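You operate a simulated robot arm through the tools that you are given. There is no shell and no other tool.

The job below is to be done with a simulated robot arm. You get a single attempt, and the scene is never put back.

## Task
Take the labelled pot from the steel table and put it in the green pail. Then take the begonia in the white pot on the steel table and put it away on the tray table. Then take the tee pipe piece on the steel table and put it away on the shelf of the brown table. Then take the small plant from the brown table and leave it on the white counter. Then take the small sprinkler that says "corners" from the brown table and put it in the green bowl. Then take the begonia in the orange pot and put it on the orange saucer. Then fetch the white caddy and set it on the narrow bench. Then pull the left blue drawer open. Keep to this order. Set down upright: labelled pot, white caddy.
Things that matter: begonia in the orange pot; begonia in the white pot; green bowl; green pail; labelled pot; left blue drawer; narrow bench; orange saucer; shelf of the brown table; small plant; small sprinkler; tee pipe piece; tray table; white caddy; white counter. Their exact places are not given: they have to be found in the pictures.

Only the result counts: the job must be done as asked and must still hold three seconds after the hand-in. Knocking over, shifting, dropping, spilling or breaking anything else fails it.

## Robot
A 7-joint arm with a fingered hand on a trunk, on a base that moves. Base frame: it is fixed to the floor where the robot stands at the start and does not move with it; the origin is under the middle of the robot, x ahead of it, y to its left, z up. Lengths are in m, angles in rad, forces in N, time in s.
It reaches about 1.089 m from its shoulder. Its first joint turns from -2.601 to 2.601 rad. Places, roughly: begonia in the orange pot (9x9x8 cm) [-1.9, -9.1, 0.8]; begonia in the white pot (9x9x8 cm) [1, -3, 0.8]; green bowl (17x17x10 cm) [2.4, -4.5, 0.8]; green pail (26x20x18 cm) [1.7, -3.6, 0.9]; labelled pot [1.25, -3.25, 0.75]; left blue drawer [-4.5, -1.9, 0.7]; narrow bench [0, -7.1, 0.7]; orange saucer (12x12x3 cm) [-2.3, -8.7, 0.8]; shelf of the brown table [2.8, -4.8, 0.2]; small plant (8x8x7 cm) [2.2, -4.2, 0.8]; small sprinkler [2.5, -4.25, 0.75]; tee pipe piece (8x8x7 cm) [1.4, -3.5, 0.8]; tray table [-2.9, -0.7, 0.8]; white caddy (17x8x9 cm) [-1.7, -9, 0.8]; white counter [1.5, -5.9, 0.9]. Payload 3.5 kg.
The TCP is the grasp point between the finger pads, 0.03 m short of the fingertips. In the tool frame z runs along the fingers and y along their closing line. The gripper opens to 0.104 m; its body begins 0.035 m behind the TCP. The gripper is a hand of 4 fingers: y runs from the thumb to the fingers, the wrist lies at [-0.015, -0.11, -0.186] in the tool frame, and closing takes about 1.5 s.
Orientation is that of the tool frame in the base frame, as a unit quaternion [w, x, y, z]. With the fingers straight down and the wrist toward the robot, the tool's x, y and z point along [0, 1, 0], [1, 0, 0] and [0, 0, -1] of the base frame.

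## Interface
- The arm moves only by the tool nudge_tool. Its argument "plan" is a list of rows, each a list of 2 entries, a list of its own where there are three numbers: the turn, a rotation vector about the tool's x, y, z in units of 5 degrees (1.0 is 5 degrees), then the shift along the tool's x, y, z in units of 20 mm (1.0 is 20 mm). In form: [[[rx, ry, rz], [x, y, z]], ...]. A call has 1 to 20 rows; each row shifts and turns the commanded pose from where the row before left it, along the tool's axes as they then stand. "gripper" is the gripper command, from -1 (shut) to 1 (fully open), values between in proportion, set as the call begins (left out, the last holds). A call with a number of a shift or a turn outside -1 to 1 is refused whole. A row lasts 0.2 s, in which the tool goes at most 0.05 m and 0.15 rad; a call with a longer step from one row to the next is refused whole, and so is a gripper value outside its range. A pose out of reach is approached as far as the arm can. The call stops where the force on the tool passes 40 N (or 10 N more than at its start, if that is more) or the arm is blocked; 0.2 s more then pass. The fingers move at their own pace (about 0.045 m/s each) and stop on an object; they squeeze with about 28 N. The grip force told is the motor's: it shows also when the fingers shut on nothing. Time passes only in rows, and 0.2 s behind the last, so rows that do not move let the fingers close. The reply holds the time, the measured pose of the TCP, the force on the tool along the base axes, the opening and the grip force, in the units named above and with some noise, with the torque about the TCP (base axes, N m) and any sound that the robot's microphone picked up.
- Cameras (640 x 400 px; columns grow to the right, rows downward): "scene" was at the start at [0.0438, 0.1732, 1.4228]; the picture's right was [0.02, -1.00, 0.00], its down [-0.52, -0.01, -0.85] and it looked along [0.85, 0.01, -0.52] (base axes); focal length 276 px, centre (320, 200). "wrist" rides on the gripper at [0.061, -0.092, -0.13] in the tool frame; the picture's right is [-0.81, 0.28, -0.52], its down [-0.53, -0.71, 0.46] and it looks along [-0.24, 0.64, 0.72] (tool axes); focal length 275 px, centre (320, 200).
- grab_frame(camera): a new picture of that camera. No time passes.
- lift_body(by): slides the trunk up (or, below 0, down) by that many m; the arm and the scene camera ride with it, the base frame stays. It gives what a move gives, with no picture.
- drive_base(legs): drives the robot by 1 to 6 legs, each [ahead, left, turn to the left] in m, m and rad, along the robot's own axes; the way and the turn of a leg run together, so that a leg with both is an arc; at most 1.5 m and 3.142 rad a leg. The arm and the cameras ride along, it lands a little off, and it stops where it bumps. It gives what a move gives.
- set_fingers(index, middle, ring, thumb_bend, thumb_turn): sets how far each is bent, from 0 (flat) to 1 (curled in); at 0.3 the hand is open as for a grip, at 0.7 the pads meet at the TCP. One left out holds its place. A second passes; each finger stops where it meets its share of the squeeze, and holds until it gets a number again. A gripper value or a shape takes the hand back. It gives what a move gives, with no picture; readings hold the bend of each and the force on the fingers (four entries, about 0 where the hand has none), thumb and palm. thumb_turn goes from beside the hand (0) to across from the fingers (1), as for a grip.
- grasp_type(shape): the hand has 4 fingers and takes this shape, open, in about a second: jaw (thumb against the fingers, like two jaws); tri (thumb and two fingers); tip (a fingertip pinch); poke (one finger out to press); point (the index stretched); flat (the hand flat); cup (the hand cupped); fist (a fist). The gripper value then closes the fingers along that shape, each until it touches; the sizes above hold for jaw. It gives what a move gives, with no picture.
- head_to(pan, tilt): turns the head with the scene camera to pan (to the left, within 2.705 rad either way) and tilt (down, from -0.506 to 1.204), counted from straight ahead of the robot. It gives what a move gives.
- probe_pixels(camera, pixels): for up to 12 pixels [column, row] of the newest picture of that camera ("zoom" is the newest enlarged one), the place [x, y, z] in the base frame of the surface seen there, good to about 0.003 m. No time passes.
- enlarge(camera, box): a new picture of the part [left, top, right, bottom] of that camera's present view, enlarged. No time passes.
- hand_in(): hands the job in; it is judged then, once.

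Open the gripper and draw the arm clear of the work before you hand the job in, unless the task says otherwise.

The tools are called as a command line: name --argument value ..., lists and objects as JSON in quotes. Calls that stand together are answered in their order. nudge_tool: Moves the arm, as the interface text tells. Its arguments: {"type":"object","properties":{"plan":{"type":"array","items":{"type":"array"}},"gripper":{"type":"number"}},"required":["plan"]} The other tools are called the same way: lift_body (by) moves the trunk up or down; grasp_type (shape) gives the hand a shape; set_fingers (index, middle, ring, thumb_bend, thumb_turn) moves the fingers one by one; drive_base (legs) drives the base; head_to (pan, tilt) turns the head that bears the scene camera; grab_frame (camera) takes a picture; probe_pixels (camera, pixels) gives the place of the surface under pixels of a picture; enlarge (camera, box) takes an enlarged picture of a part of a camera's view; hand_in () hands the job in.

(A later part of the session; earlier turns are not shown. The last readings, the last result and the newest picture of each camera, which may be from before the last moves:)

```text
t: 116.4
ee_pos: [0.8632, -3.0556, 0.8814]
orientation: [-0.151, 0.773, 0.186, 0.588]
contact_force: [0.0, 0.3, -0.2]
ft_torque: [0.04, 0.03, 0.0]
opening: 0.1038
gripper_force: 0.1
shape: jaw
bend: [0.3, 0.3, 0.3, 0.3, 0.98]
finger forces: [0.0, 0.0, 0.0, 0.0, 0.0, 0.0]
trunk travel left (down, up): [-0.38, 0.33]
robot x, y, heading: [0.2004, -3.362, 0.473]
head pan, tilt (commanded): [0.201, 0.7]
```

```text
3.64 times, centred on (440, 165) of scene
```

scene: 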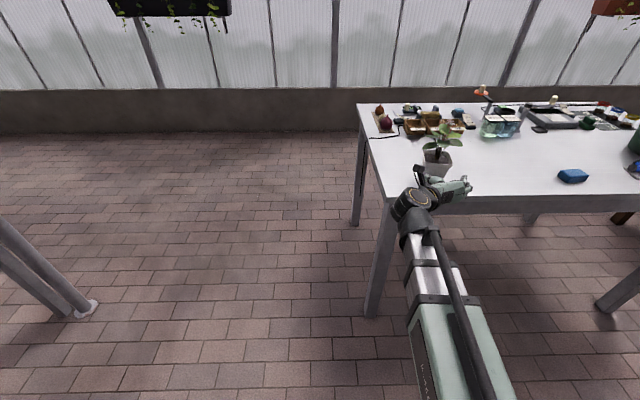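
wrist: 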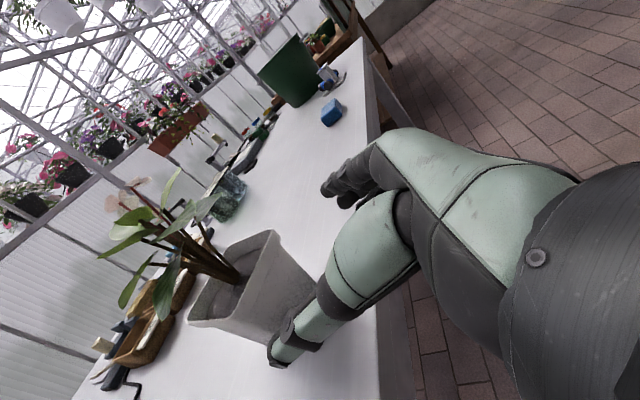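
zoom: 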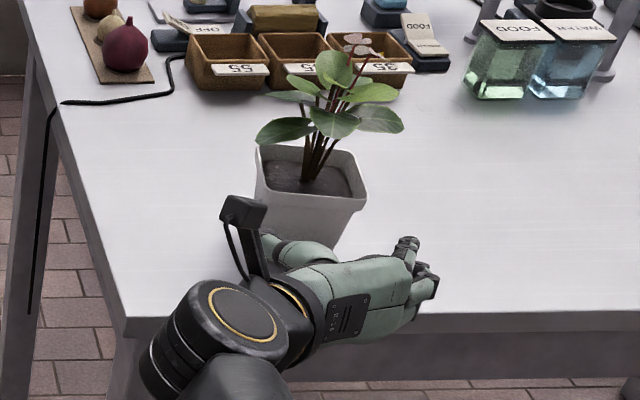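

The pot's middle is within 3 mm of the hand's centre line. I'll advance 6 cm along the finger direction and check.

nudge_tool --plan '[[[0, 0, 0], [0, -0.06, 0.75]], [[0, 0, 0], [0, -0.06, 0.75]], [[0, 0, 0], [0, 0, 0.75]], [[0, 0, 0], [0, 0, 0.75]]]'

enlarge --camera "scene" --box '[380, 110, 500, 220]'

enlarge --camera "wrist" --box '[130, 140, 430, 400]'

```text
t: 117.4
ee_pos: [0.9141, -3.0245, 0.8643]
orientation: [-0.15, 0.772, 0.185, 0.589]
contact_force: [-0.5, 0.4, -0.3]
ft_torque: [-0.01, -0.01, -0.01]
opening: 0.1033
gripper_force: 0.1
shape: jaw
bend: [0.3, 0.3, 0.3, 0.3, 0.98]
finger forces: [0.0, 0.0, 0.1, 0.0, 0.1, 0.0]
trunk travel left (down, up): [-0.38, 0.33]
robot x, y, heading: [0.2, -3.3602, 0.471]
head pan, tilt (commanded): [0.201, 0.7]
```

```text
3.64 times, centred on (440, 165) of scene
```

zoom: 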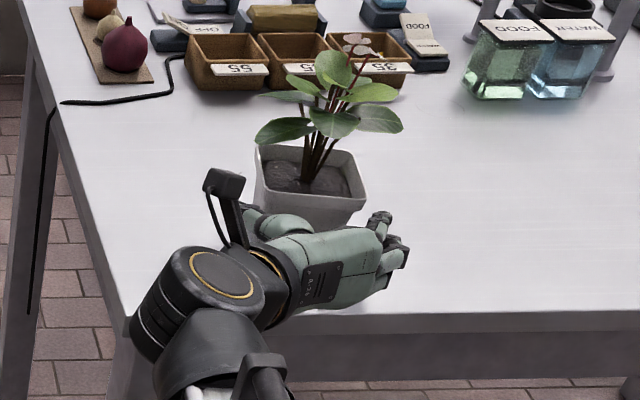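

```text
1.54 times, centred on (280, 270) of wrist
```

zoom: 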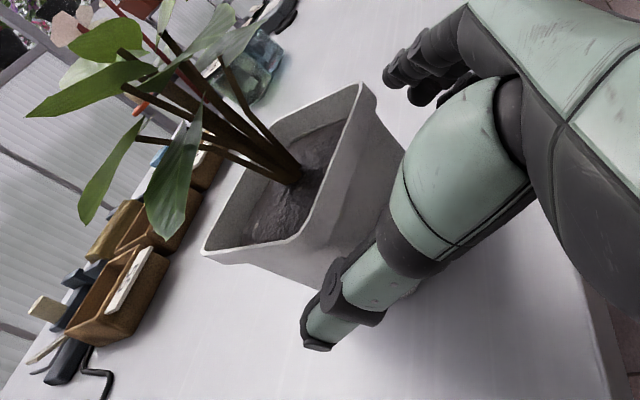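

Thumb and fingers are straddling the pot without contact. I'll continue 3 cm in smaller steps.

nudge_tool --plan '[[[0, 0, 0], [0, 0, 0.5]], [[0, 0, 0], [0, 0, 0.5]], [[0, 0, 0], [0, 0, 0.5]]]'

enlarge --camera "scene" --box '[380, 110, 500, 220]'

enlarge --camera "wrist" --box '[130, 140, 430, 400]'

```text
t: 118.2
ee_pos: [0.938, -3.0112, 0.857]
orientation: [-0.15, 0.773, 0.185, 0.587]
contact_force: [0.1, -1.2, -0.1]
ft_torque: [0.01, 0.0, -0.02]
opening: 0.1038
gripper_force: 0.0
shape: jaw
bend: [0.3, 0.3, 0.3, 0.3, 0.98]
finger forces: [0.7, 0.0, 0.0, 0.1, 0.0, 0.0]
trunk travel left (down, up): [-0.38, 0.33]
robot x, y, heading: [0.1984, -3.3607, 0.476]
head pan, tilt (commanded): [0.201, 0.7]
```

```text
3.64 times, centred on (440, 165) of scene
```

zoom: 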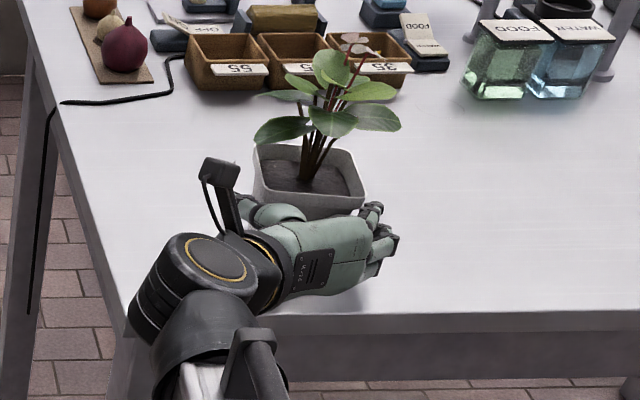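

```text
1.54 times, centred on (280, 270) of wrist
```

zoom: 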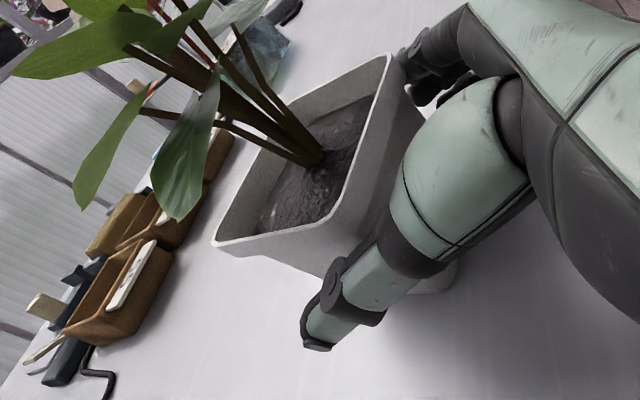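

The index finger touches the pot's right rim (0.7 N). I'll back off 1 cm, shift the hand 6 mm to the right and advance again.

nudge_tool --plan '[[[0, 0, 0], [0, 0, -0.4]], [[0, 0, 0], [0, 0.35, 0]], [[0, 0, 0], [0, 0, 0.5]], [[0, 0, 0], [0, 0, 0.3]]]'

enlarge --camera "wrist" --box '[130, 140, 430, 400]'

```text
t: 119.2
ee_pos: [0.9483, -3.0133, 0.8555]
orientation: [-0.15, 0.773, 0.185, 0.588]
contact_force: [-1.1, 1.3, 0.3]
ft_torque: [0.05, 0.0, 0.03]
opening: 0.104
gripper_force: 0.1
shape: jaw
bend: [0.3, 0.3, 0.3, 0.29, 0.98]
finger forces: [0.0, 0.0, 0.0, 0.0, 0.9, 0.1]
trunk travel left (down, up): [-0.38, 0.33]
robot x, y, heading: [0.2005, -3.3606, 0.476]
head pan, tilt (commanded): [0.201, 0.7]
```

```text
1.54 times, centred on (280, 270) of wrist
```

zoom: 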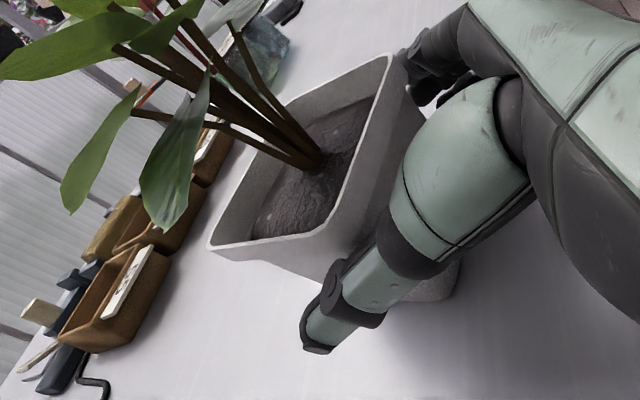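

The thumb now has a light touch (0.9 N). I'll probe the thumb's tip and the pot's left face to see whether the thumb lies beside the pot or in front of it.

probe_pixels --camera "zoom" --pixels '[[320, 345], [315, 320], [350, 300], [380, 260], [420, 230], [213, 245], [280, 262], [300, 270], [340, 235], [410, 70], [440, 290], [390, 62]]'

```text
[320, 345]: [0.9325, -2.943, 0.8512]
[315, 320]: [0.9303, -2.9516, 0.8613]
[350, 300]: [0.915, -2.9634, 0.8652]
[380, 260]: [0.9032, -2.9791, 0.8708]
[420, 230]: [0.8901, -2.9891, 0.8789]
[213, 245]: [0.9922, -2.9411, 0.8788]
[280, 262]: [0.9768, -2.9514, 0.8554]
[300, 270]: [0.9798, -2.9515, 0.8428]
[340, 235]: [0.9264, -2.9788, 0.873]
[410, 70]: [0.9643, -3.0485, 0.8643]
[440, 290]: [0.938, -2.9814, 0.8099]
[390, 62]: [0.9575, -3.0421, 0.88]
```

The thumb tip is clearly beside the pot's left face (lateral −6.5 cm), only brushing the near-left rim corner. I'll centre by 2.5 mm and advance 8 mm more.

nudge_tool --plan '[[[0, 0, 0], [0, -0.13, 0]], [[0, 0, 0], [0, 0, 0.25]], [[0, 0, 0], [0, 0, 0.2]]]'

```text
t: 120.0
ee_pos: [0.9555, -3.0064, 0.8528]
orientation: [-0.15, 0.773, 0.185, 0.588]
contact_force: [-0.7, -0.9, 0.0]
ft_torque: [0.0, -0.04, 0.02]
opening: 0.1039
gripper_force: 0.1
shape: jaw
bend: [0.3, 0.3, 0.3, 0.3, 0.98]
finger forces: [0.7, 0.0, 0.1, 0.0, 0.7, 0.0]
trunk travel left (down, up): [-0.38, 0.33]
robot x, y, heading: [0.2008, -3.3637, 0.471]
head pan, tilt (commanded): [0.201, 0.7]
```

Both sides touch lightly and evenly. Now I'll close the hand on the pot.

nudge_tool --plan '[[[0, 0, 0], [0, 0, 0]], [[0, 0, 0], [0, 0, 0]], [[0, 0, 0], [0, 0, 0]], [[0, 0, 0], [0, 0, 0]], [[0, 0, 0], [0, 0, 0]], [[0, 0, 0], [0, 0, 0]], [[0, 0, 0], [0, 0, 0]], [[0, 0, 0], [0, 0, 0]]]' --gripper -1

enlarge --camera "wrist" --box '[130, 140, 430, 400]'

enlarge --camera "scene" --box '[380, 110, 500, 220]'

```text
t: 121.8
ee_pos: [0.9559, -3.0066, 0.8531]
orientation: [-0.15, 0.773, 0.186, 0.587]
contact_force: [1.5, 0.6, -0.7]
ft_torque: [-0.13, 0.06, -0.01]
opening: 0.0741
gripper_force: 27.8
shape: jaw
bend: [0.29, 0.41, 0.38, 0.52, 0.99]
finger forces: [17.3, 12.6, 3.4, 0.0, 32.8, 0.0]
trunk travel left (down, up): [-0.38, 0.33]
robot x, y, heading: [0.2024, -3.3633, 0.478]
head pan, tilt (commanded): [0.201, 0.7]
```

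```text
1.54 times, centred on (280, 270) of wrist
```

zoom: 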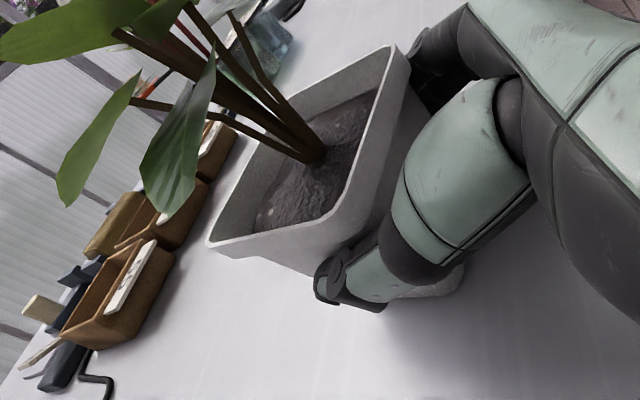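

```text
3.64 times, centred on (440, 165) of scene
```

zoom: 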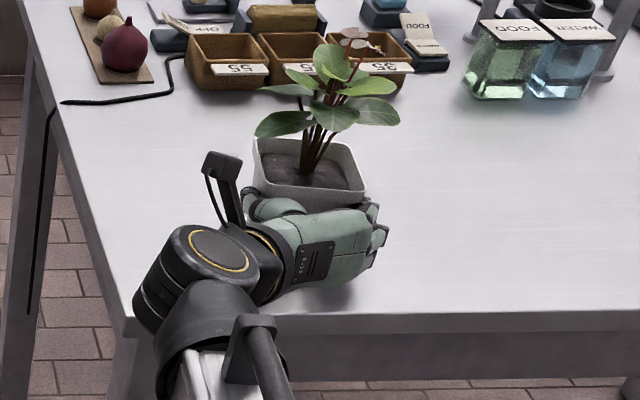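

Gripped with about 28 N on both sides. I'll lift a little (3 cm) and see whether the pot stays level.

nudge_tool --plan '[[[0, 0, 0], [0.3, 0, -0.08]], [[0, 0, 0], [0.48, 0, -0.13]], [[0, 0, 0], [0.7, 0, -0.19]]]'

enlarge --camera "wrist" --box '[130, 140, 430, 400]'

enlarge --camera "scene" --box '[380, 110, 500, 220]'

```text
t: 122.6
ee_pos: [0.9561, -3.0073, 0.883]
orientation: [-0.15, 0.773, 0.186, 0.588]
contact_force: [0.4, -0.3, -3.1]
ft_torque: [-0.06, 0.07, -0.03]
opening: 0.0742
gripper_force: 27.4
shape: jaw
bend: [0.3, 0.41, 0.38, 0.52, 0.99]
finger forces: [17.3, 12.6, 3.5, 0.0, 32.9, 0.0]
trunk travel left (down, up): [-0.38, 0.33]
robot x, y, heading: [0.2037, -3.3653, 0.478]
head pan, tilt (commanded): [0.201, 0.7]
```

```text
1.54 times, centred on (280, 270) of wrist
```

zoom: 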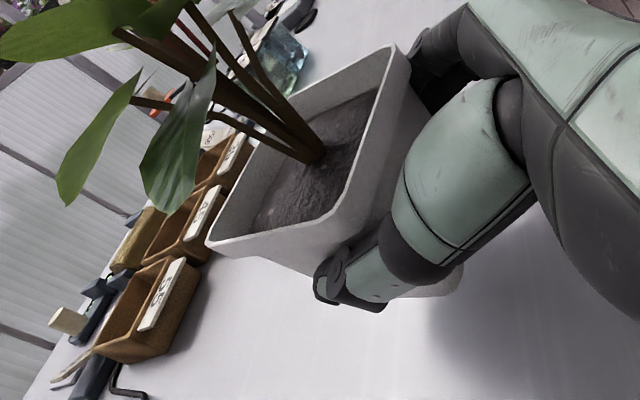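

```text
3.64 times, centred on (440, 165) of scene
```

zoom: 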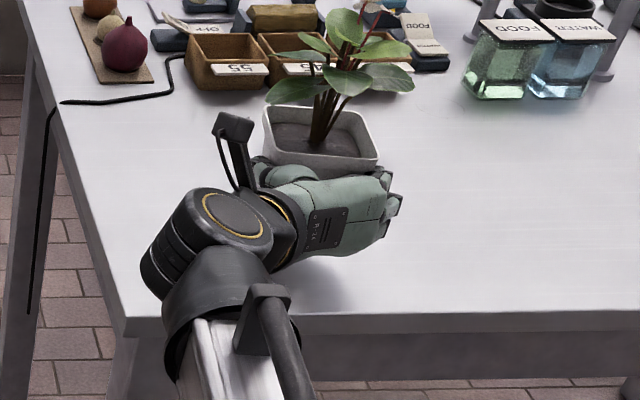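

The pot follows the hand firmly and level. I'll lift it to z≈1.03, raise the trunk a bit, and look toward the tray table (about 112° to the left).

nudge_tool --plan '[[[0, 0, 0], [0.8, 0, -0.22]], [[0, 0, 0], [0.9, 0, -0.25]], [[0, 0, 0], [0.9, 0, -0.25]], [[0, 0, 0], [0.9, 0, -0.25]], [[0, 0, 0], [0.9, 0, -0.25]], [[0, 0, 0], [0.9, 0, -0.25]], [[0, 0, 0], [0.9, 0, -0.25]], [[0, 0, 0], [0.9, 0, -0.25]]]'

lift_body --by 0.1

head_to --pan 1.95 --tilt 0.35

grab_frame --camera "scene"

```text
t: 124.4
ee_pos: [0.9574, -3.0106, 1.0312]
orientation: [-0.15, 0.774, 0.186, 0.587]
contact_force: [-0.9, -0.9, -2.8]
ft_torque: [-0.04, 0.08, 0.0]
opening: 0.0742
gripper_force: 28.1
shape: jaw
bend: [0.3, 0.41, 0.38, 0.52, 0.99]
finger forces: [17.2, 12.5, 3.6, 0.0, 32.9, 0.1]
trunk travel left (down, up): [-0.38, 0.33]
robot x, y, heading: [0.2002, -3.3604, 0.477]
head pan, tilt (commanded): [0.201, 0.7]
```

```text
t: 125.7
ee_pos: [0.9574, -3.0098, 1.1307]
orientation: [-0.15, 0.773, 0.186, 0.587]
contact_force: [-0.2, -0.5, -3.4]
ft_torque: [-0.05, 0.09, 0.01]
opening: 0.0743
gripper_force: 27.9
shape: jaw
bend: [0.3, 0.41, 0.38, 0.52, 0.99]
finger forces: [17.1, 12.6, 3.5, 0.0, 32.7, 0.0]
trunk travel left (down, up): [-0.48, 0.23]
robot x, y, heading: [0.2019, -3.361, 0.48]
head pan, tilt (commanded): [0.201, 0.7]
```

```text
t: 127.5
ee_pos: [0.9571, -3.0097, 1.1302]
orientation: [-0.15, 0.773, 0.185, 0.588]
contact_force: [-0.5, -0.5, -2.9]
ft_torque: [-0.05, 0.09, 0.01]
opening: 0.0743
gripper_force: 27.3
shape: jaw
bend: [0.3, 0.41, 0.38, 0.52, 0.99]
finger forces: [17.1, 12.5, 3.5, 0.0, 32.7, 0.0]
trunk travel left (down, up): [-0.48, 0.23]
robot x, y, heading: [0.2014, -3.3562, 0.473]
head pan, tilt (commanded): [1.95, 0.351]
```

```text
taken
```

scene: 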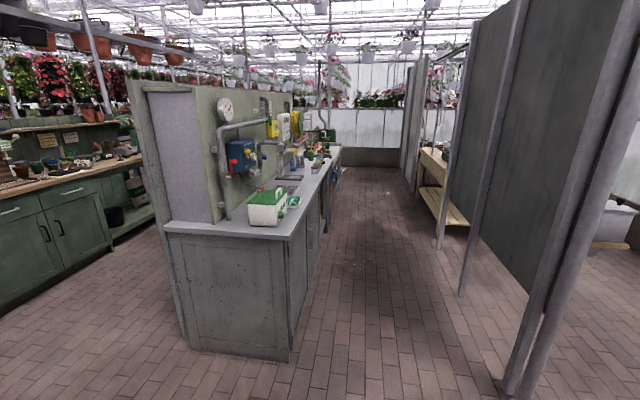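

An aisle leads between the dosing counter (left) and the control wall (right). I'll probe its borders and what lies at its far end.

probe_pixels --camera "scene" --pixels '[[290, 358], [190, 350], [510, 392], [445, 245], [320, 260], [345, 150], [430, 160], [460, 222], [370, 190], [370, 165], [415, 190], [335, 185]]'

enlarge --camera "scene" --box '[240, 90, 500, 260]'

```text
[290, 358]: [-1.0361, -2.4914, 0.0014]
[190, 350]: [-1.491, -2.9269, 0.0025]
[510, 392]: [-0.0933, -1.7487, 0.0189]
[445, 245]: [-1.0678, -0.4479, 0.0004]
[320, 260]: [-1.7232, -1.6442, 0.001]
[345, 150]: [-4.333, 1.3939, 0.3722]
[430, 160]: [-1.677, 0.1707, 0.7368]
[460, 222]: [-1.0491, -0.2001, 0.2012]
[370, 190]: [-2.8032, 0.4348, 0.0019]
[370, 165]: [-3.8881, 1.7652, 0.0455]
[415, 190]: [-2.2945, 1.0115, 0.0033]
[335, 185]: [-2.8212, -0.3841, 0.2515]
```

```text
2.35 times, centred on (370, 175) of scene
```

zoom: 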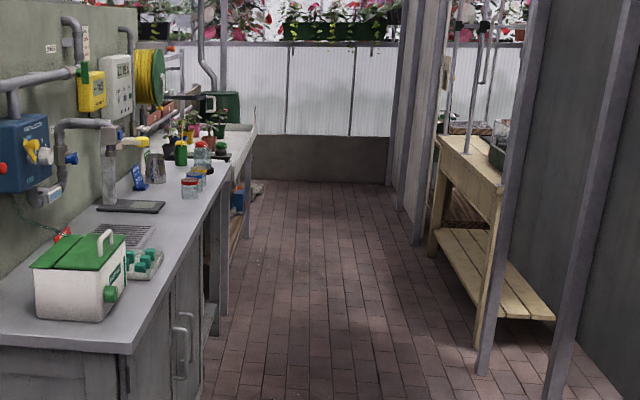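

The tray table should be the pale table beyond the dosing counter on the left side of this 1.2 m aisle. I'll turn left to face along the aisle and re-check.

drive_base --legs '[[0, 0, 1.776]]'

head_to --pan 0.0 --tilt 0.4

grab_frame --camera "scene"

```text
t: 132.3
ee_pos: [-0.3393, -2.724, 1.1301]
orientation: [-0.558, 0.322, 0.726, 0.239]
contact_force: [0.6, 0.0, -2.6]
ft_torque: [-0.09, -0.06, 0.01]
opening: 0.0739
gripper_force: 27.7
shape: jaw
bend: [0.3, 0.41, 0.38, 0.52, 0.99]
finger forces: [15.9, 12.6, 3.6, 0.0, 31.5, 0.0]
trunk travel left (down, up): [-0.48, 0.23]
robot x, y, heading: [0.2007, -3.3643, 2.311]
head pan, tilt (commanded): [1.95, 0.351]
```

```text
t: 134.2
ee_pos: [-0.3383, -2.7253, 1.1314]
orientation: [-0.558, 0.322, 0.726, 0.239]
contact_force: [0.0, -0.6, -2.2]
ft_torque: [-0.06, -0.06, 0.01]
opening: 0.0742
gripper_force: 28.0
shape: jaw
bend: [0.3, 0.41, 0.38, 0.52, 0.99]
finger forces: [16.0, 12.6, 3.6, 0.0, 31.4, 0.1]
trunk travel left (down, up): [-0.48, 0.23]
robot x, y, heading: [0.1979, -3.3648, 2.305]
head pan, tilt (commanded): [0.0, 0.4]
```

```text
taken
```

scene: 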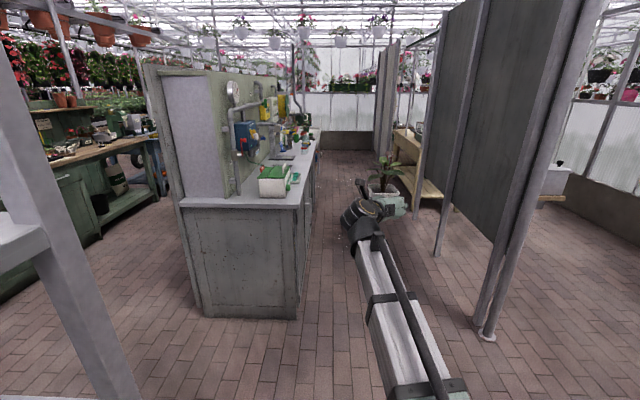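

The way is clear; the counter corner is at (297,318) and the wall foot at (487,335). I'll drive into the aisle centre and along it, then check.

drive_base --legs '[[0, 0, -0.056], [1.14, -0.19, 0], [1.2, 0, 0]]'

head_to --pan 0.45 --tilt 0.45

grab_frame --camera "scene"

```text
t: 146.2
ee_pos: [-1.6519, -0.7759, 1.1316]
orientation: [-0.552, 0.34, 0.719, 0.252]
contact_force: [-0.3, 0.2, -3.1]
ft_torque: [-0.04, -0.07, -0.02]
opening: 0.0738
gripper_force: 28.4
shape: jaw
bend: [0.3, 0.41, 0.38, 0.52, 0.99]
finger forces: [15.9, 12.7, 3.7, 0.1, 31.5, 0.1]
trunk travel left (down, up): [-0.48, 0.23]
robot x, y, heading: [-1.1439, -1.443, 2.258]
head pan, tilt (commanded): [0.0, 0.4]
```

```text
t: 147.1
ee_pos: [-1.6517, -0.7774, 1.1298]
orientation: [-0.552, 0.341, 0.718, 0.252]
contact_force: [0.2, 0.6, -2.6]
ft_torque: [-0.08, -0.06, -0.05]
opening: 0.074
gripper_force: 28.1
shape: jaw
bend: [0.3, 0.41, 0.38, 0.52, 0.99]
finger forces: [15.9, 12.6, 3.5, 0.0, 31.5, 0.0]
trunk travel left (down, up): [-0.48, 0.23]
robot x, y, heading: [-1.1488, -1.4437, 2.263]
head pan, tilt (commanded): [0.45, 0.45]
```

```text
taken
```

scene: 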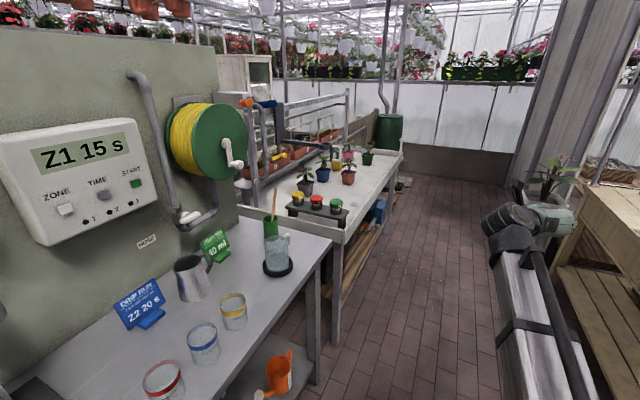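

The tray table is seen at (240–400,150–230) with small pots and a black button bar. I'll enlarge and measure it.

enlarge --camera "scene" --box '[220, 110, 430, 260]'

probe_pixels --camera "zoom" --pixels '[[370, 360], [540, 140], [370, 270], [450, 150], [395, 160], [470, 195], [300, 215], [120, 230], [320, 320], [390, 215], [420, 240], [260, 280]]'

```text
2.67 times, centred on (325, 185) of scene
```

zoom: 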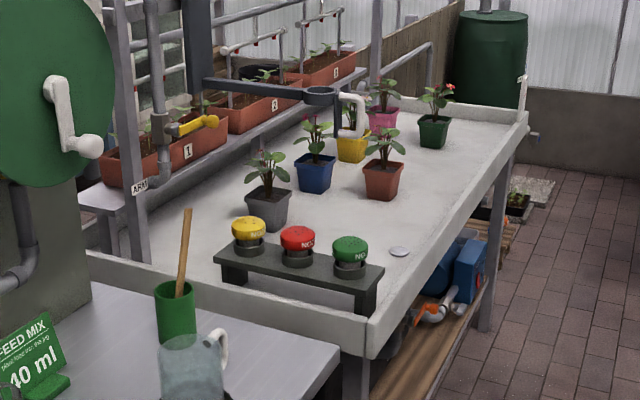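

```text
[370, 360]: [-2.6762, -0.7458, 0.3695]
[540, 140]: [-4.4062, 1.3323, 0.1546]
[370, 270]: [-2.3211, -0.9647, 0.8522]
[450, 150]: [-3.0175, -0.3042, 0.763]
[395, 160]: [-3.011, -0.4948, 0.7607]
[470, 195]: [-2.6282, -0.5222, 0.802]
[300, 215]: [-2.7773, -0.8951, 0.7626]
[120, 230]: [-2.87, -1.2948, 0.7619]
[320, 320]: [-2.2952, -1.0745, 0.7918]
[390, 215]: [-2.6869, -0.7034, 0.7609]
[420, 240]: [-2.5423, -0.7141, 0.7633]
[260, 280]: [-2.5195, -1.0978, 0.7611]
```

The tray surface is z≈0.762 with a rim at z≈0.80, and there's free space near (-2.69,-0.70). I'll measure the wrist joint's size and the tray details to see if the hand clears the rim.

enlarge --camera "scene" --box '[460, 140, 620, 270]'

probe_pixels --camera "zoom" --pixels '[[200, 290], [230, 330], [180, 340], [130, 320], [110, 280], [250, 310], [320, 330], [360, 300], [210, 375], [240, 390], [180, 280], [330, 180]]'

```text
3.08 times, centred on (540, 205) of scene
```

zoom: 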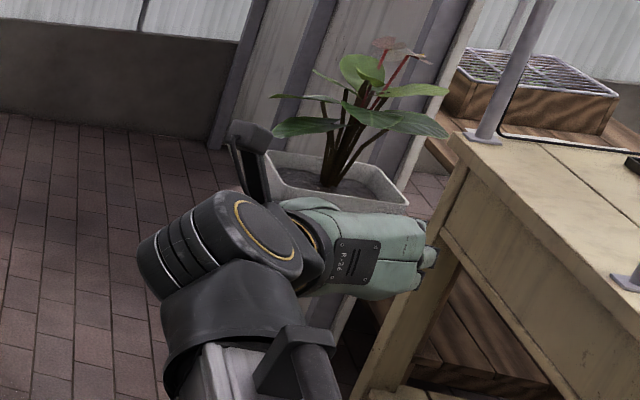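

```text
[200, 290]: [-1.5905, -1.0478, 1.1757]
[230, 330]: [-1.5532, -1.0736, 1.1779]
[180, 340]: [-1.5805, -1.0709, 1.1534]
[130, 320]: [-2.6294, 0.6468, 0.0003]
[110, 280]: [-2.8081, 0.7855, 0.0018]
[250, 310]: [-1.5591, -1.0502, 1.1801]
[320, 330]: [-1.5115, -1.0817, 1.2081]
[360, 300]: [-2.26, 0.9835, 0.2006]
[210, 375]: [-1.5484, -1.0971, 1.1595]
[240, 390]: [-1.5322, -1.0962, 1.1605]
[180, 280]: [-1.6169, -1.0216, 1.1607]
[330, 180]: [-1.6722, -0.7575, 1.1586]
```

I'll probe the wrist cylinder itself (gold ring area) for its top height.

probe_pixels --camera "zoom" --pixels '[[250, 225], [270, 245], [240, 200], [290, 265], [200, 225], [165, 260], [150, 240], [190, 270], [310, 230], [360, 265], [400, 245], [345, 285]]'

```text
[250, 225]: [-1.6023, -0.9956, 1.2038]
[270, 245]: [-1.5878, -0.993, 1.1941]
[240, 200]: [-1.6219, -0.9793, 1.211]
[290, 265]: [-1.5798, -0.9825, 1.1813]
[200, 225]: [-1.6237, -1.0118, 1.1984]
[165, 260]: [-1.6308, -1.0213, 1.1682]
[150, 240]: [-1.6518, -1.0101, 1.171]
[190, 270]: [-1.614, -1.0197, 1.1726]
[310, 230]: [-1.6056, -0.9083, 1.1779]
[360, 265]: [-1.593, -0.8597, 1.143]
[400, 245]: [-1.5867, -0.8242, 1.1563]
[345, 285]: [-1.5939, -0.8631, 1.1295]
```

The wrist's underside is about 2 cm below TCP level, so deep placement in the tray should clear the rim. I'll measure the pots, button bar and the watering arm on the tray.

enlarge --camera "scene" --box '[220, 110, 430, 260]'

probe_pixels --camera "zoom" --pixels '[[268, 210], [290, 218], [383, 188], [402, 180], [314, 178], [345, 215], [330, 290], [380, 262], [225, 245], [320, 95], [355, 105], [400, 252]]'

probe_pixels --camera "zoom" --pixels '[[385, 325], [520, 115], [95, 255], [500, 160], [440, 250], [265, 165], [385, 140], [270, 85], [430, 150], [350, 155]]'

```text
2.67 times, centred on (325, 185) of scene
```

zoom: 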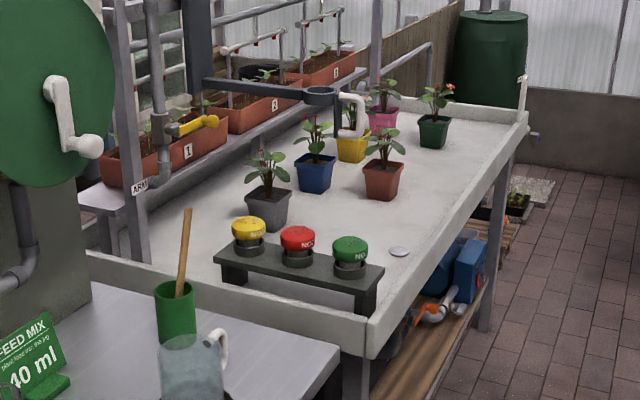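

```text
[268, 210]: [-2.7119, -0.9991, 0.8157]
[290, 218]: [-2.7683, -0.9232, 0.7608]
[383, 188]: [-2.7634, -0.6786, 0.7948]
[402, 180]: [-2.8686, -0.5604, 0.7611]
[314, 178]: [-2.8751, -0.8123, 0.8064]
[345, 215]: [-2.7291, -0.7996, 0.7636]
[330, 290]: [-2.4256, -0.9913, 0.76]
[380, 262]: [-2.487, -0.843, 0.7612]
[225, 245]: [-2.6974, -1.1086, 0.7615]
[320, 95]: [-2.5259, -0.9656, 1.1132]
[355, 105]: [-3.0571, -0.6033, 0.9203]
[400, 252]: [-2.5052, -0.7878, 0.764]
```

```text
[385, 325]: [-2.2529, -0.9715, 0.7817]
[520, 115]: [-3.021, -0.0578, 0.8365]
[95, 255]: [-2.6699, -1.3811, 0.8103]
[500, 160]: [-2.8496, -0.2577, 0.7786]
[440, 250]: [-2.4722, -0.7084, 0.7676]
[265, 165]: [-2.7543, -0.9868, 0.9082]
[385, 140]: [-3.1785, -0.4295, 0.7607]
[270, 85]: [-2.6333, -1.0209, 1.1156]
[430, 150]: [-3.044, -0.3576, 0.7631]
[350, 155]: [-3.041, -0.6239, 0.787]
```

The free place on the tray is at about (-3.0,-0.45), between the terracotta, yellow and green pots, away from the watering arm. I'll drive forward 1.8 m and then turn left to face the tray table.

drive_base --legs '[[0.95, -0.04, 0], [0.854, -0.038, 0]]'

head_to --pan 1.3 --tilt 0.6

grab_frame --camera "scene"

```text
t: 156.1
ee_pos: [-2.7298, 0.658, 1.1311]
orientation: [-0.551, 0.343, 0.718, 0.254]
contact_force: [0.5, -0.2, -3.3]
ft_torque: [-0.06, -0.06, 0.01]
opening: 0.0741
gripper_force: 28.0
shape: jaw
bend: [0.3, 0.41, 0.38, 0.52, 0.99]
finger forces: [15.9, 12.6, 3.6, 0.0, 31.5, 0.0]
trunk travel left (down, up): [-0.48, 0.23]
robot x, y, heading: [-2.2297, -0.008, 2.257]
head pan, tilt (commanded): [0.45, 0.45]
```

```text
t: 157.3
ee_pos: [-2.7307, 0.6578, 1.1316]
orientation: [-0.551, 0.343, 0.717, 0.254]
contact_force: [1.1, -0.6, -2.4]
ft_torque: [-0.06, -0.06, 0.05]
opening: 0.0738
gripper_force: 28.6
shape: jaw
bend: [0.3, 0.41, 0.38, 0.52, 0.99]
finger forces: [15.9, 12.6, 3.7, 0.0, 31.4, 0.0]
trunk travel left (down, up): [-0.48, 0.23]
robot x, y, heading: [-2.2303, -0.0093, 2.251]
head pan, tilt (commanded): [1.3, 0.6]
```

```text
taken
```

scene: 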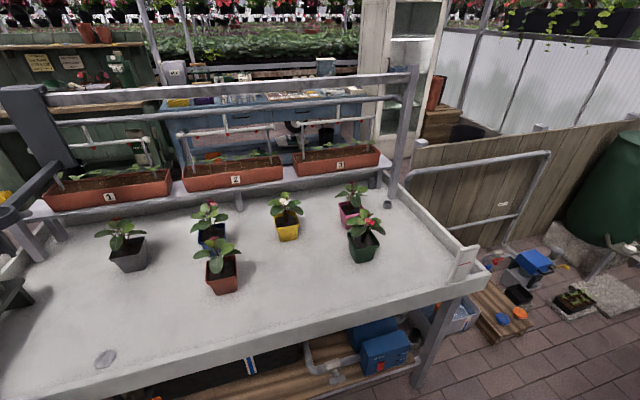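

The tray is well seen: pots at (128,248), (210,225), (220,270), (288,220), (350,200), (362,240), and free surface around (310,285) and (410,250). I'll probe these.

probe_pixels --camera "scene" --pixels '[[310, 285], [290, 290], [330, 270], [225, 292], [237, 288], [345, 258], [362, 262], [288, 240], [400, 260], [420, 240], [300, 345], [440, 287]]'

probe_pixels --camera "scene" --pixels '[[362, 225], [225, 247], [288, 205], [465, 260], [400, 150], [105, 358], [20, 215], [130, 228]]'

```text
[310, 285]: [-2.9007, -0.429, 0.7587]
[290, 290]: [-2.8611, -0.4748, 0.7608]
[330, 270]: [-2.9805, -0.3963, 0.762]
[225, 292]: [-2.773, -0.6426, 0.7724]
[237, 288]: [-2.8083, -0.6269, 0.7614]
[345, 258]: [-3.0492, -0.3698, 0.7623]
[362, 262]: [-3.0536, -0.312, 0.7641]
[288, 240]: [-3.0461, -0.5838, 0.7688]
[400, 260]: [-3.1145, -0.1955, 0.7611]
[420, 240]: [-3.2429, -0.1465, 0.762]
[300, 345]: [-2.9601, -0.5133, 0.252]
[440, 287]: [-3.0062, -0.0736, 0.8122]
```

```text
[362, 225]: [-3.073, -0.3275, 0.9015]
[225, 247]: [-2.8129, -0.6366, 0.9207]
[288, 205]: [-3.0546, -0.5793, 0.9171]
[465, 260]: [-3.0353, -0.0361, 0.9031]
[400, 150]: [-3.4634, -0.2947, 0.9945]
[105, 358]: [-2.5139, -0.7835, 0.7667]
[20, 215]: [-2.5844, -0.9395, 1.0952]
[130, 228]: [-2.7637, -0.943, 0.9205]
```

The spot at about (-2.91,-0.47) (t=1.46, 16 cm inside the rim) is free with neighbours ≥18 cm away. I'll turn left 1.565 rad to face the tray.

drive_base --legs '[[0, 0, 1.565]]'

head_to --pan 0.1 --tilt 0.7

grab_frame --camera "scene"

grab_frame --camera "wrist"

```text
t: 161.5
ee_pos: [-2.9059, -0.4971, 1.1311]
orientation: [-0.572, -0.258, 0.752, -0.203]
contact_force: [0.3, -0.3, -3.3]
ft_torque: [0.05, -0.07, -0.03]
opening: 0.0743
gripper_force: 28.0
shape: jaw
bend: [0.3, 0.41, 0.38, 0.52, 0.99]
finger forces: [15.0, 12.5, 3.6, 0.0, 30.3, 0.0]
trunk travel left (down, up): [-0.48, 0.23]
robot x, y, heading: [-2.2284, -0.0056, -2.479]
head pan, tilt (commanded): [1.3, 0.6]
```

```text
t: 162.9
ee_pos: [-2.9065, -0.497, 1.1302]
orientation: [-0.572, -0.257, 0.752, -0.204]
contact_force: [0.9, 0.2, -2.9]
ft_torque: [0.04, -0.06, 0.02]
opening: 0.0739
gripper_force: 28.2
shape: jaw
bend: [0.3, 0.41, 0.38, 0.52, 0.99]
finger forces: [15.0, 12.5, 3.5, 0.1, 30.4, 0.0]
trunk travel left (down, up): [-0.48, 0.23]
robot x, y, heading: [-2.2263, -0.0102, -2.477]
head pan, tilt (commanded): [0.099, 0.7]
```

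```text
taken
```

scene: 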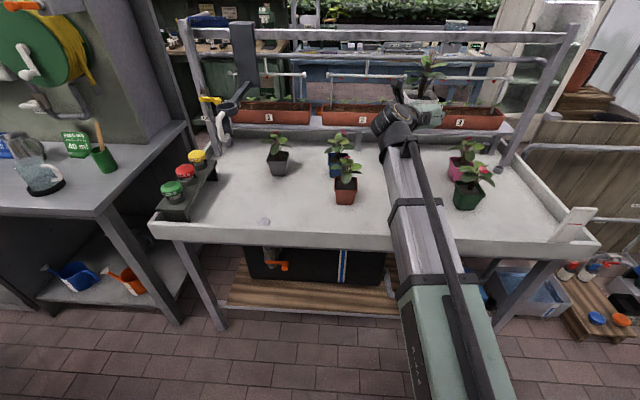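

```text
taken
```

wrist: 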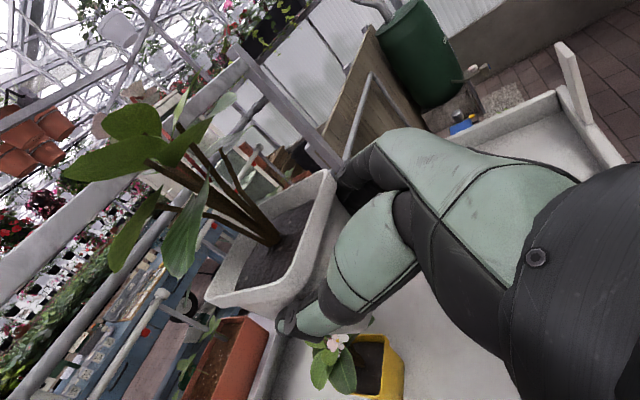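

The pot hovers over the tray. I'll probe the pot's rim corners in the wrist view and the tray surroundings to verify the drop spot.

probe_pixels --camera "wrist" --pixels '[[208, 300], [325, 174], [300, 293], [268, 215], [370, 385], [400, 375], [330, 385], [470, 240], [550, 150], [342, 372]]'

probe_pixels --camera "scene" --pixels '[[345, 200], [466, 205], [466, 170], [345, 165], [420, 215], [385, 200], [370, 240], [440, 200], [575, 225]]'

```text
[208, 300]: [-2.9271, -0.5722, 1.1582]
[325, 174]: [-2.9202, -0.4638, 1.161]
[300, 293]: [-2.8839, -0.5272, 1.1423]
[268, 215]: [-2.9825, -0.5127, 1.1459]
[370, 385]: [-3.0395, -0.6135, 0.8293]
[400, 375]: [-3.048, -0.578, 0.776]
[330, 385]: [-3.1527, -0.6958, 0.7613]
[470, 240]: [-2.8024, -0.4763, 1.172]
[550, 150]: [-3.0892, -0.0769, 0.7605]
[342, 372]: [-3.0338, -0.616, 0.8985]
```

```text
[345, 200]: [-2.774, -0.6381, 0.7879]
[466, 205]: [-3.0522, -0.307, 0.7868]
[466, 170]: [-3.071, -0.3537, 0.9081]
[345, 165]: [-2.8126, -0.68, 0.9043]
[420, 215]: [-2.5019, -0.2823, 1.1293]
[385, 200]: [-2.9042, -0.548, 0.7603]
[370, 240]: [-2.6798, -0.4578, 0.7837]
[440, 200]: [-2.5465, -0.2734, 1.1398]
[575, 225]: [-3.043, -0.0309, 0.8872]
```

The pot centre is (-2.924,-0.518). I'll shift it to the target (-2.907,-0.476) and lower 0.2 m.

nudge_tool --plan '[[[0, 0, 0], [-0.26, 0.565, -0.94]], [[0, 0, 0], [-0.26, 0.565, -0.94]], [[0, 0, 0], [-0.965, 0.013, 0.263]], [[0, 0, 0], [-0.965, 0.013, 0.263]], [[0, 0, 0], [-0.965, 0.013, 0.263]], [[0, 0, 0], [-0.965, 0.013, 0.263]], [[0, 0, 0], [-0.965, 0.013, 0.263]], [[0, 0, 0], [-0.965, 0.013, 0.263]], [[0, 0, 0], [-0.965, 0.013, 0.263]], [[0, 0, 0], [-0.965, 0.013, 0.263]], [[0, 0, 0], [-0.965, 0.013, 0.263]], [[0, 0, 0], [-0.965, 0.013, 0.263]]]'

grab_frame --camera "scene"

grab_frame --camera "wrist"

```text
t: 165.5
ee_pos: [-2.8901, -0.4552, 0.9294]
orientation: [-0.571, -0.256, 0.752, -0.205]
contact_force: [-0.3, 0.2, -2.5]
ft_torque: [0.07, -0.1, 0.02]
opening: 0.0739
gripper_force: 28.9
shape: jaw
bend: [0.3, 0.41, 0.38, 0.52, 0.99]
finger forces: [14.8, 12.6, 3.5, 0.1, 30.2, 0.1]
trunk travel left (down, up): [-0.48, 0.23]
robot x, y, heading: [-2.2344, -0.0089, -2.477]
head pan, tilt (commanded): [0.099, 0.7]
```

```text
taken
```

scene: 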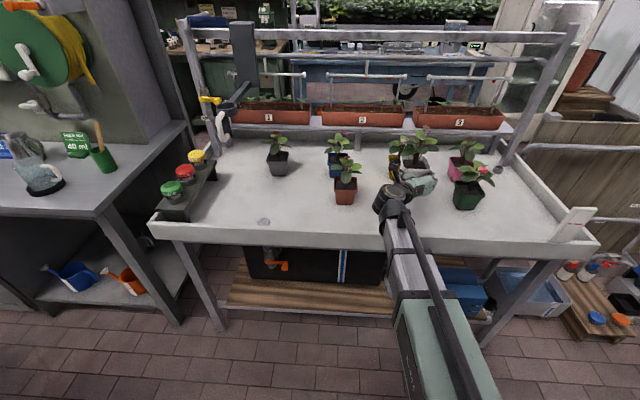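

```text
taken
```

wrist: 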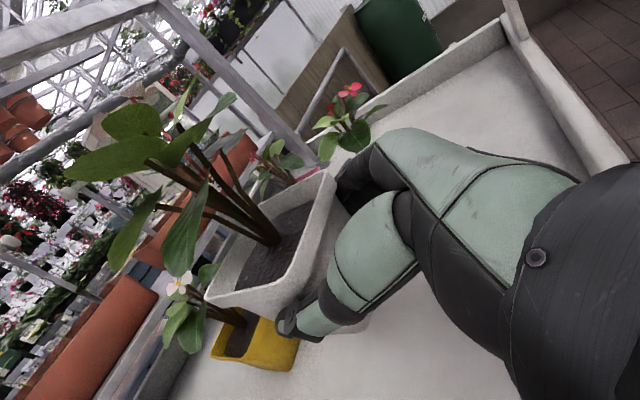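

Lowered to z=0.93. I'll enlarge both views to check spacing between our leaves and the yellow and green pots' plants.

enlarge --camera "scene" --box '[310, 110, 510, 240]'

enlarge --camera "wrist" --box '[60, 60, 420, 400]'

probe_pixels --camera "zoom" --pixels '[[215, 300], [150, 200], [210, 265], [240, 420], [250, 260], [130, 290], [60, 170], [200, 120], [300, 290], [200, 340]]'

```text
3.08 times, centred on (410, 175) of scene
```

zoom: 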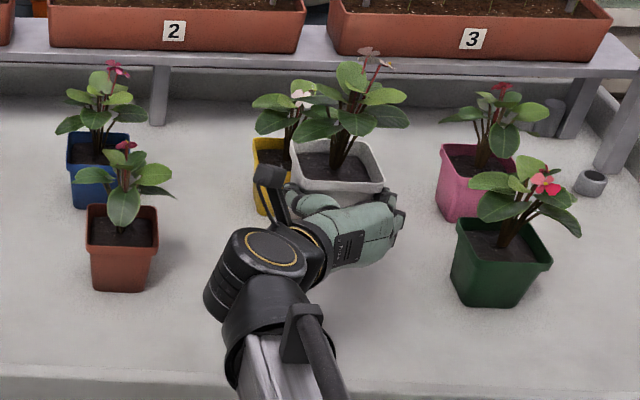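

```text
1.18 times, centred on (240, 230) of wrist
```

zoom: 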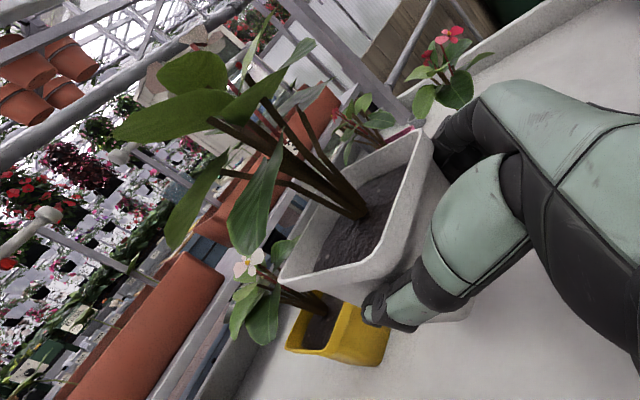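

```text
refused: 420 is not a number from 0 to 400
```

Space is free around the drop spot. I'll tilt the hand 8° (to lift the wrist over the rim) and descend to z≈0.84.

nudge_tool --plan '[[[0, -0.8, 0], [0, 0, 0]], [[0, -0.8, 0], [0, 0, 0]], [[0, 0, 0], [-0.9, 0, 0.386]], [[0, 0, 0], [-0.9, 0, 0.386]], [[0, 0, 0], [-0.9, 0, 0.386]], [[0, 0, 0], [-0.9, 0, 0.386]], [[0, 0, 0], [-0.5, 0, 0.214]]]'

enlarge --camera "scene" --box '[310, 110, 510, 250]'

grab_frame --camera "wrist"

```text
t: 167.1
ee_pos: [-2.8882, -0.4553, 0.8421]
orientation: [-0.517, -0.271, 0.79, -0.186]
contact_force: [-0.1, -1.2, -3.0]
ft_torque: [0.05, -0.03, 0.01]
opening: 0.0739
gripper_force: 27.7
shape: jaw
bend: [0.3, 0.41, 0.38, 0.52, 0.99]
finger forces: [14.7, 12.5, 3.5, 0.1, 30.0, 0.0]
trunk travel left (down, up): [-0.48, 0.23]
robot x, y, heading: [-2.2278, -0.0077, -2.484]
head pan, tilt (commanded): [0.099, 0.7]
```

```text
2.86 times, centred on (410, 180) of scene
```

zoom: 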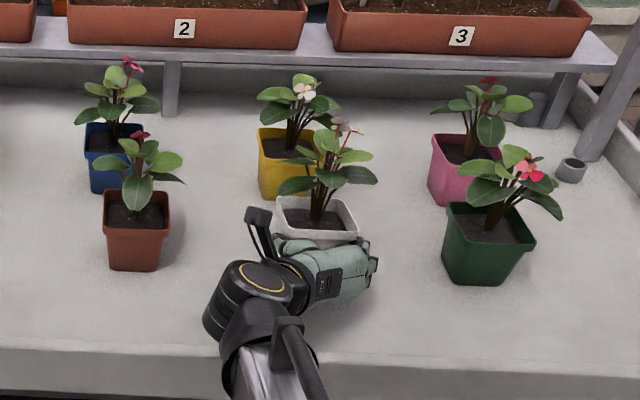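

```text
taken
```

wrist: 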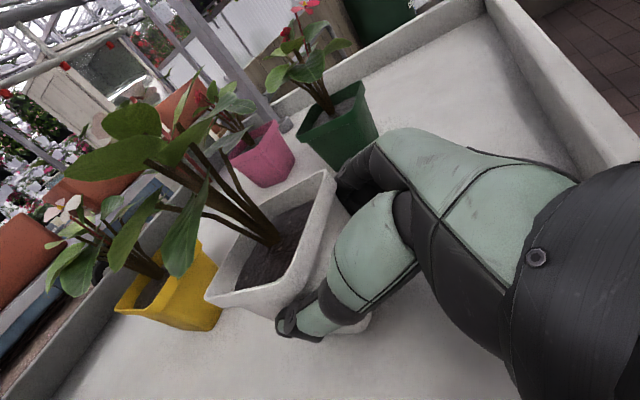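

Nearly down at z=0.842. I'll probe our nearest leaf and the yellow pot's rim to make sure they don't touch.

probe_pixels --camera "wrist" --pixels '[[180, 260], [190, 220], [125, 245], [210, 270], [205, 245], [165, 300], [240, 150], [300, 90], [270, 160]]'

```text
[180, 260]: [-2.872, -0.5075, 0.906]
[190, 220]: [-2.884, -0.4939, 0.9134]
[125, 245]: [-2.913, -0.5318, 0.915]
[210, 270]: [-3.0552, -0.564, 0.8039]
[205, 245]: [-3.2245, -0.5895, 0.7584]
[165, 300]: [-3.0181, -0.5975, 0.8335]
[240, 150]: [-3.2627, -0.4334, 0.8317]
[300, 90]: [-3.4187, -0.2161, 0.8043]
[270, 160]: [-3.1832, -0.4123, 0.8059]
```

Leaves are 12 cm from the yellow pot, so it's free. I'll descend in small steps until the tray is felt.

nudge_tool --plan '[[[0, 0, 0], [-0.23, 0, 0.1]], [[0, 0, 0], [-0.23, 0, 0.1]], [[0, 0, 0], [-0.18, 0, 0.08]]]'

nudge_tool --plan '[[[0, 0, 0], [-0.14, 0, 0.06]]]'

nudge_tool --plan '[[[0, 0, 0], [-0.14, 0, 0.06]]]'

```text
t: 167.9
ee_pos: [-2.8895, -0.4556, 0.8267]
orientation: [-0.518, -0.27, 0.79, -0.186]
contact_force: [-0.7, -1.0, -1.9]
ft_torque: [0.09, -0.04, 0.0]
opening: 0.074
gripper_force: 28.4
shape: jaw
bend: [0.3, 0.41, 0.38, 0.52, 0.99]
finger forces: [14.8, 12.4, 3.6, 0.0, 30.0, 0.0]
trunk travel left (down, up): [-0.48, 0.23]
robot x, y, heading: [-2.2289, -0.0082, -2.48]
head pan, tilt (commanded): [0.099, 0.7]
```

```text
t: 168.3
ee_pos: [-2.8898, -0.4558, 0.8245]
orientation: [-0.517, -0.271, 0.79, -0.186]
contact_force: [0.6, 0.5, -3.2]
ft_torque: [0.08, -0.07, 0.0]
opening: 0.0742
gripper_force: 27.8
shape: jaw
bend: [0.3, 0.41, 0.38, 0.52, 0.99]
finger forces: [14.8, 12.4, 3.6, 0.0, 30.0, 0.1]
trunk travel left (down, up): [-0.48, 0.23]
robot x, y, heading: [-2.2287, -0.0075, -2.487]
head pan, tilt (commanded): [0.099, 0.7]
```

```text
t: 168.7
ee_pos: [-2.8897, -0.4561, 0.8213]
orientation: [-0.518, -0.269, 0.791, -0.186]
contact_force: [0.5, -0.1, -0.5]
ft_torque: [0.05, 0.09, -0.01]
opening: 0.0739
gripper_force: 28.3
shape: jaw
bend: [0.3, 0.41, 0.38, 0.52, 0.99]
finger forces: [14.8, 12.4, 3.6, 0.0, 30.3, 0.0]
trunk travel left (down, up): [-0.48, 0.23]
robot x, y, heading: [-2.2298, -0.0057, -2.481]
head pan, tilt (commanded): [0.099, 0.7]
```

The tray is touched. I'll open the hand to set the pot down.

nudge_tool --plan '[[[0, 0, 0], [0, 0, 0]], [[0, 0, 0], [0, 0, 0]], [[0, 0, 0], [0, 0, 0]], [[0, 0, 0], [0, 0, 0]], [[0, 0, 0], [0, 0, 0]], [[0, 0, 0], [0, 0, 0]], [[0, 0, 0], [0, 0, 0]]]' --gripper 1

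grab_frame --camera "wrist"

enlarge --camera "scene" --box '[310, 110, 510, 250]'

```text
t: 170.3
ee_pos: [-2.889, -0.4557, 0.8211]
orientation: [-0.517, -0.271, 0.79, -0.185]
contact_force: [0.6, -0.4, -0.1]
ft_torque: [-0.01, 0.03, -0.02]
opening: 0.1038
gripper_force: 0.0
shape: jaw
bend: [0.3, 0.3, 0.3, 0.3, 0.98]
finger forces: [0.6, 0.0, 0.0, 0.0, 0.3, 0.0]
trunk travel left (down, up): [-0.48, 0.23]
robot x, y, heading: [-2.2298, -0.0118, -2.482]
head pan, tilt (commanded): [0.099, 0.7]
```

```text
taken
```

wrist: 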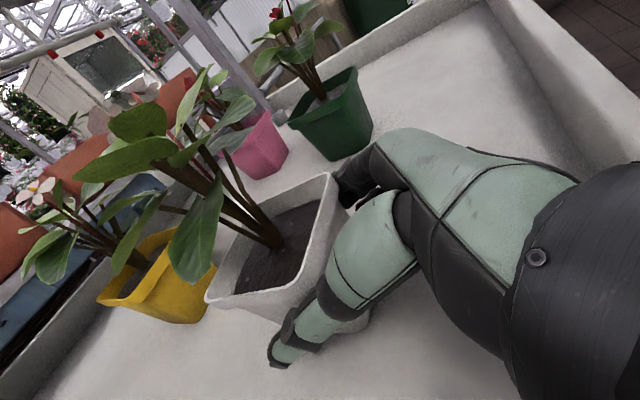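

```text
2.86 times, centred on (410, 180) of scene
```

zoom: 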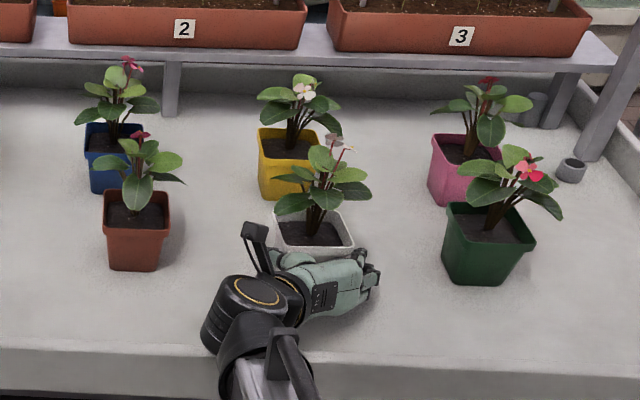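

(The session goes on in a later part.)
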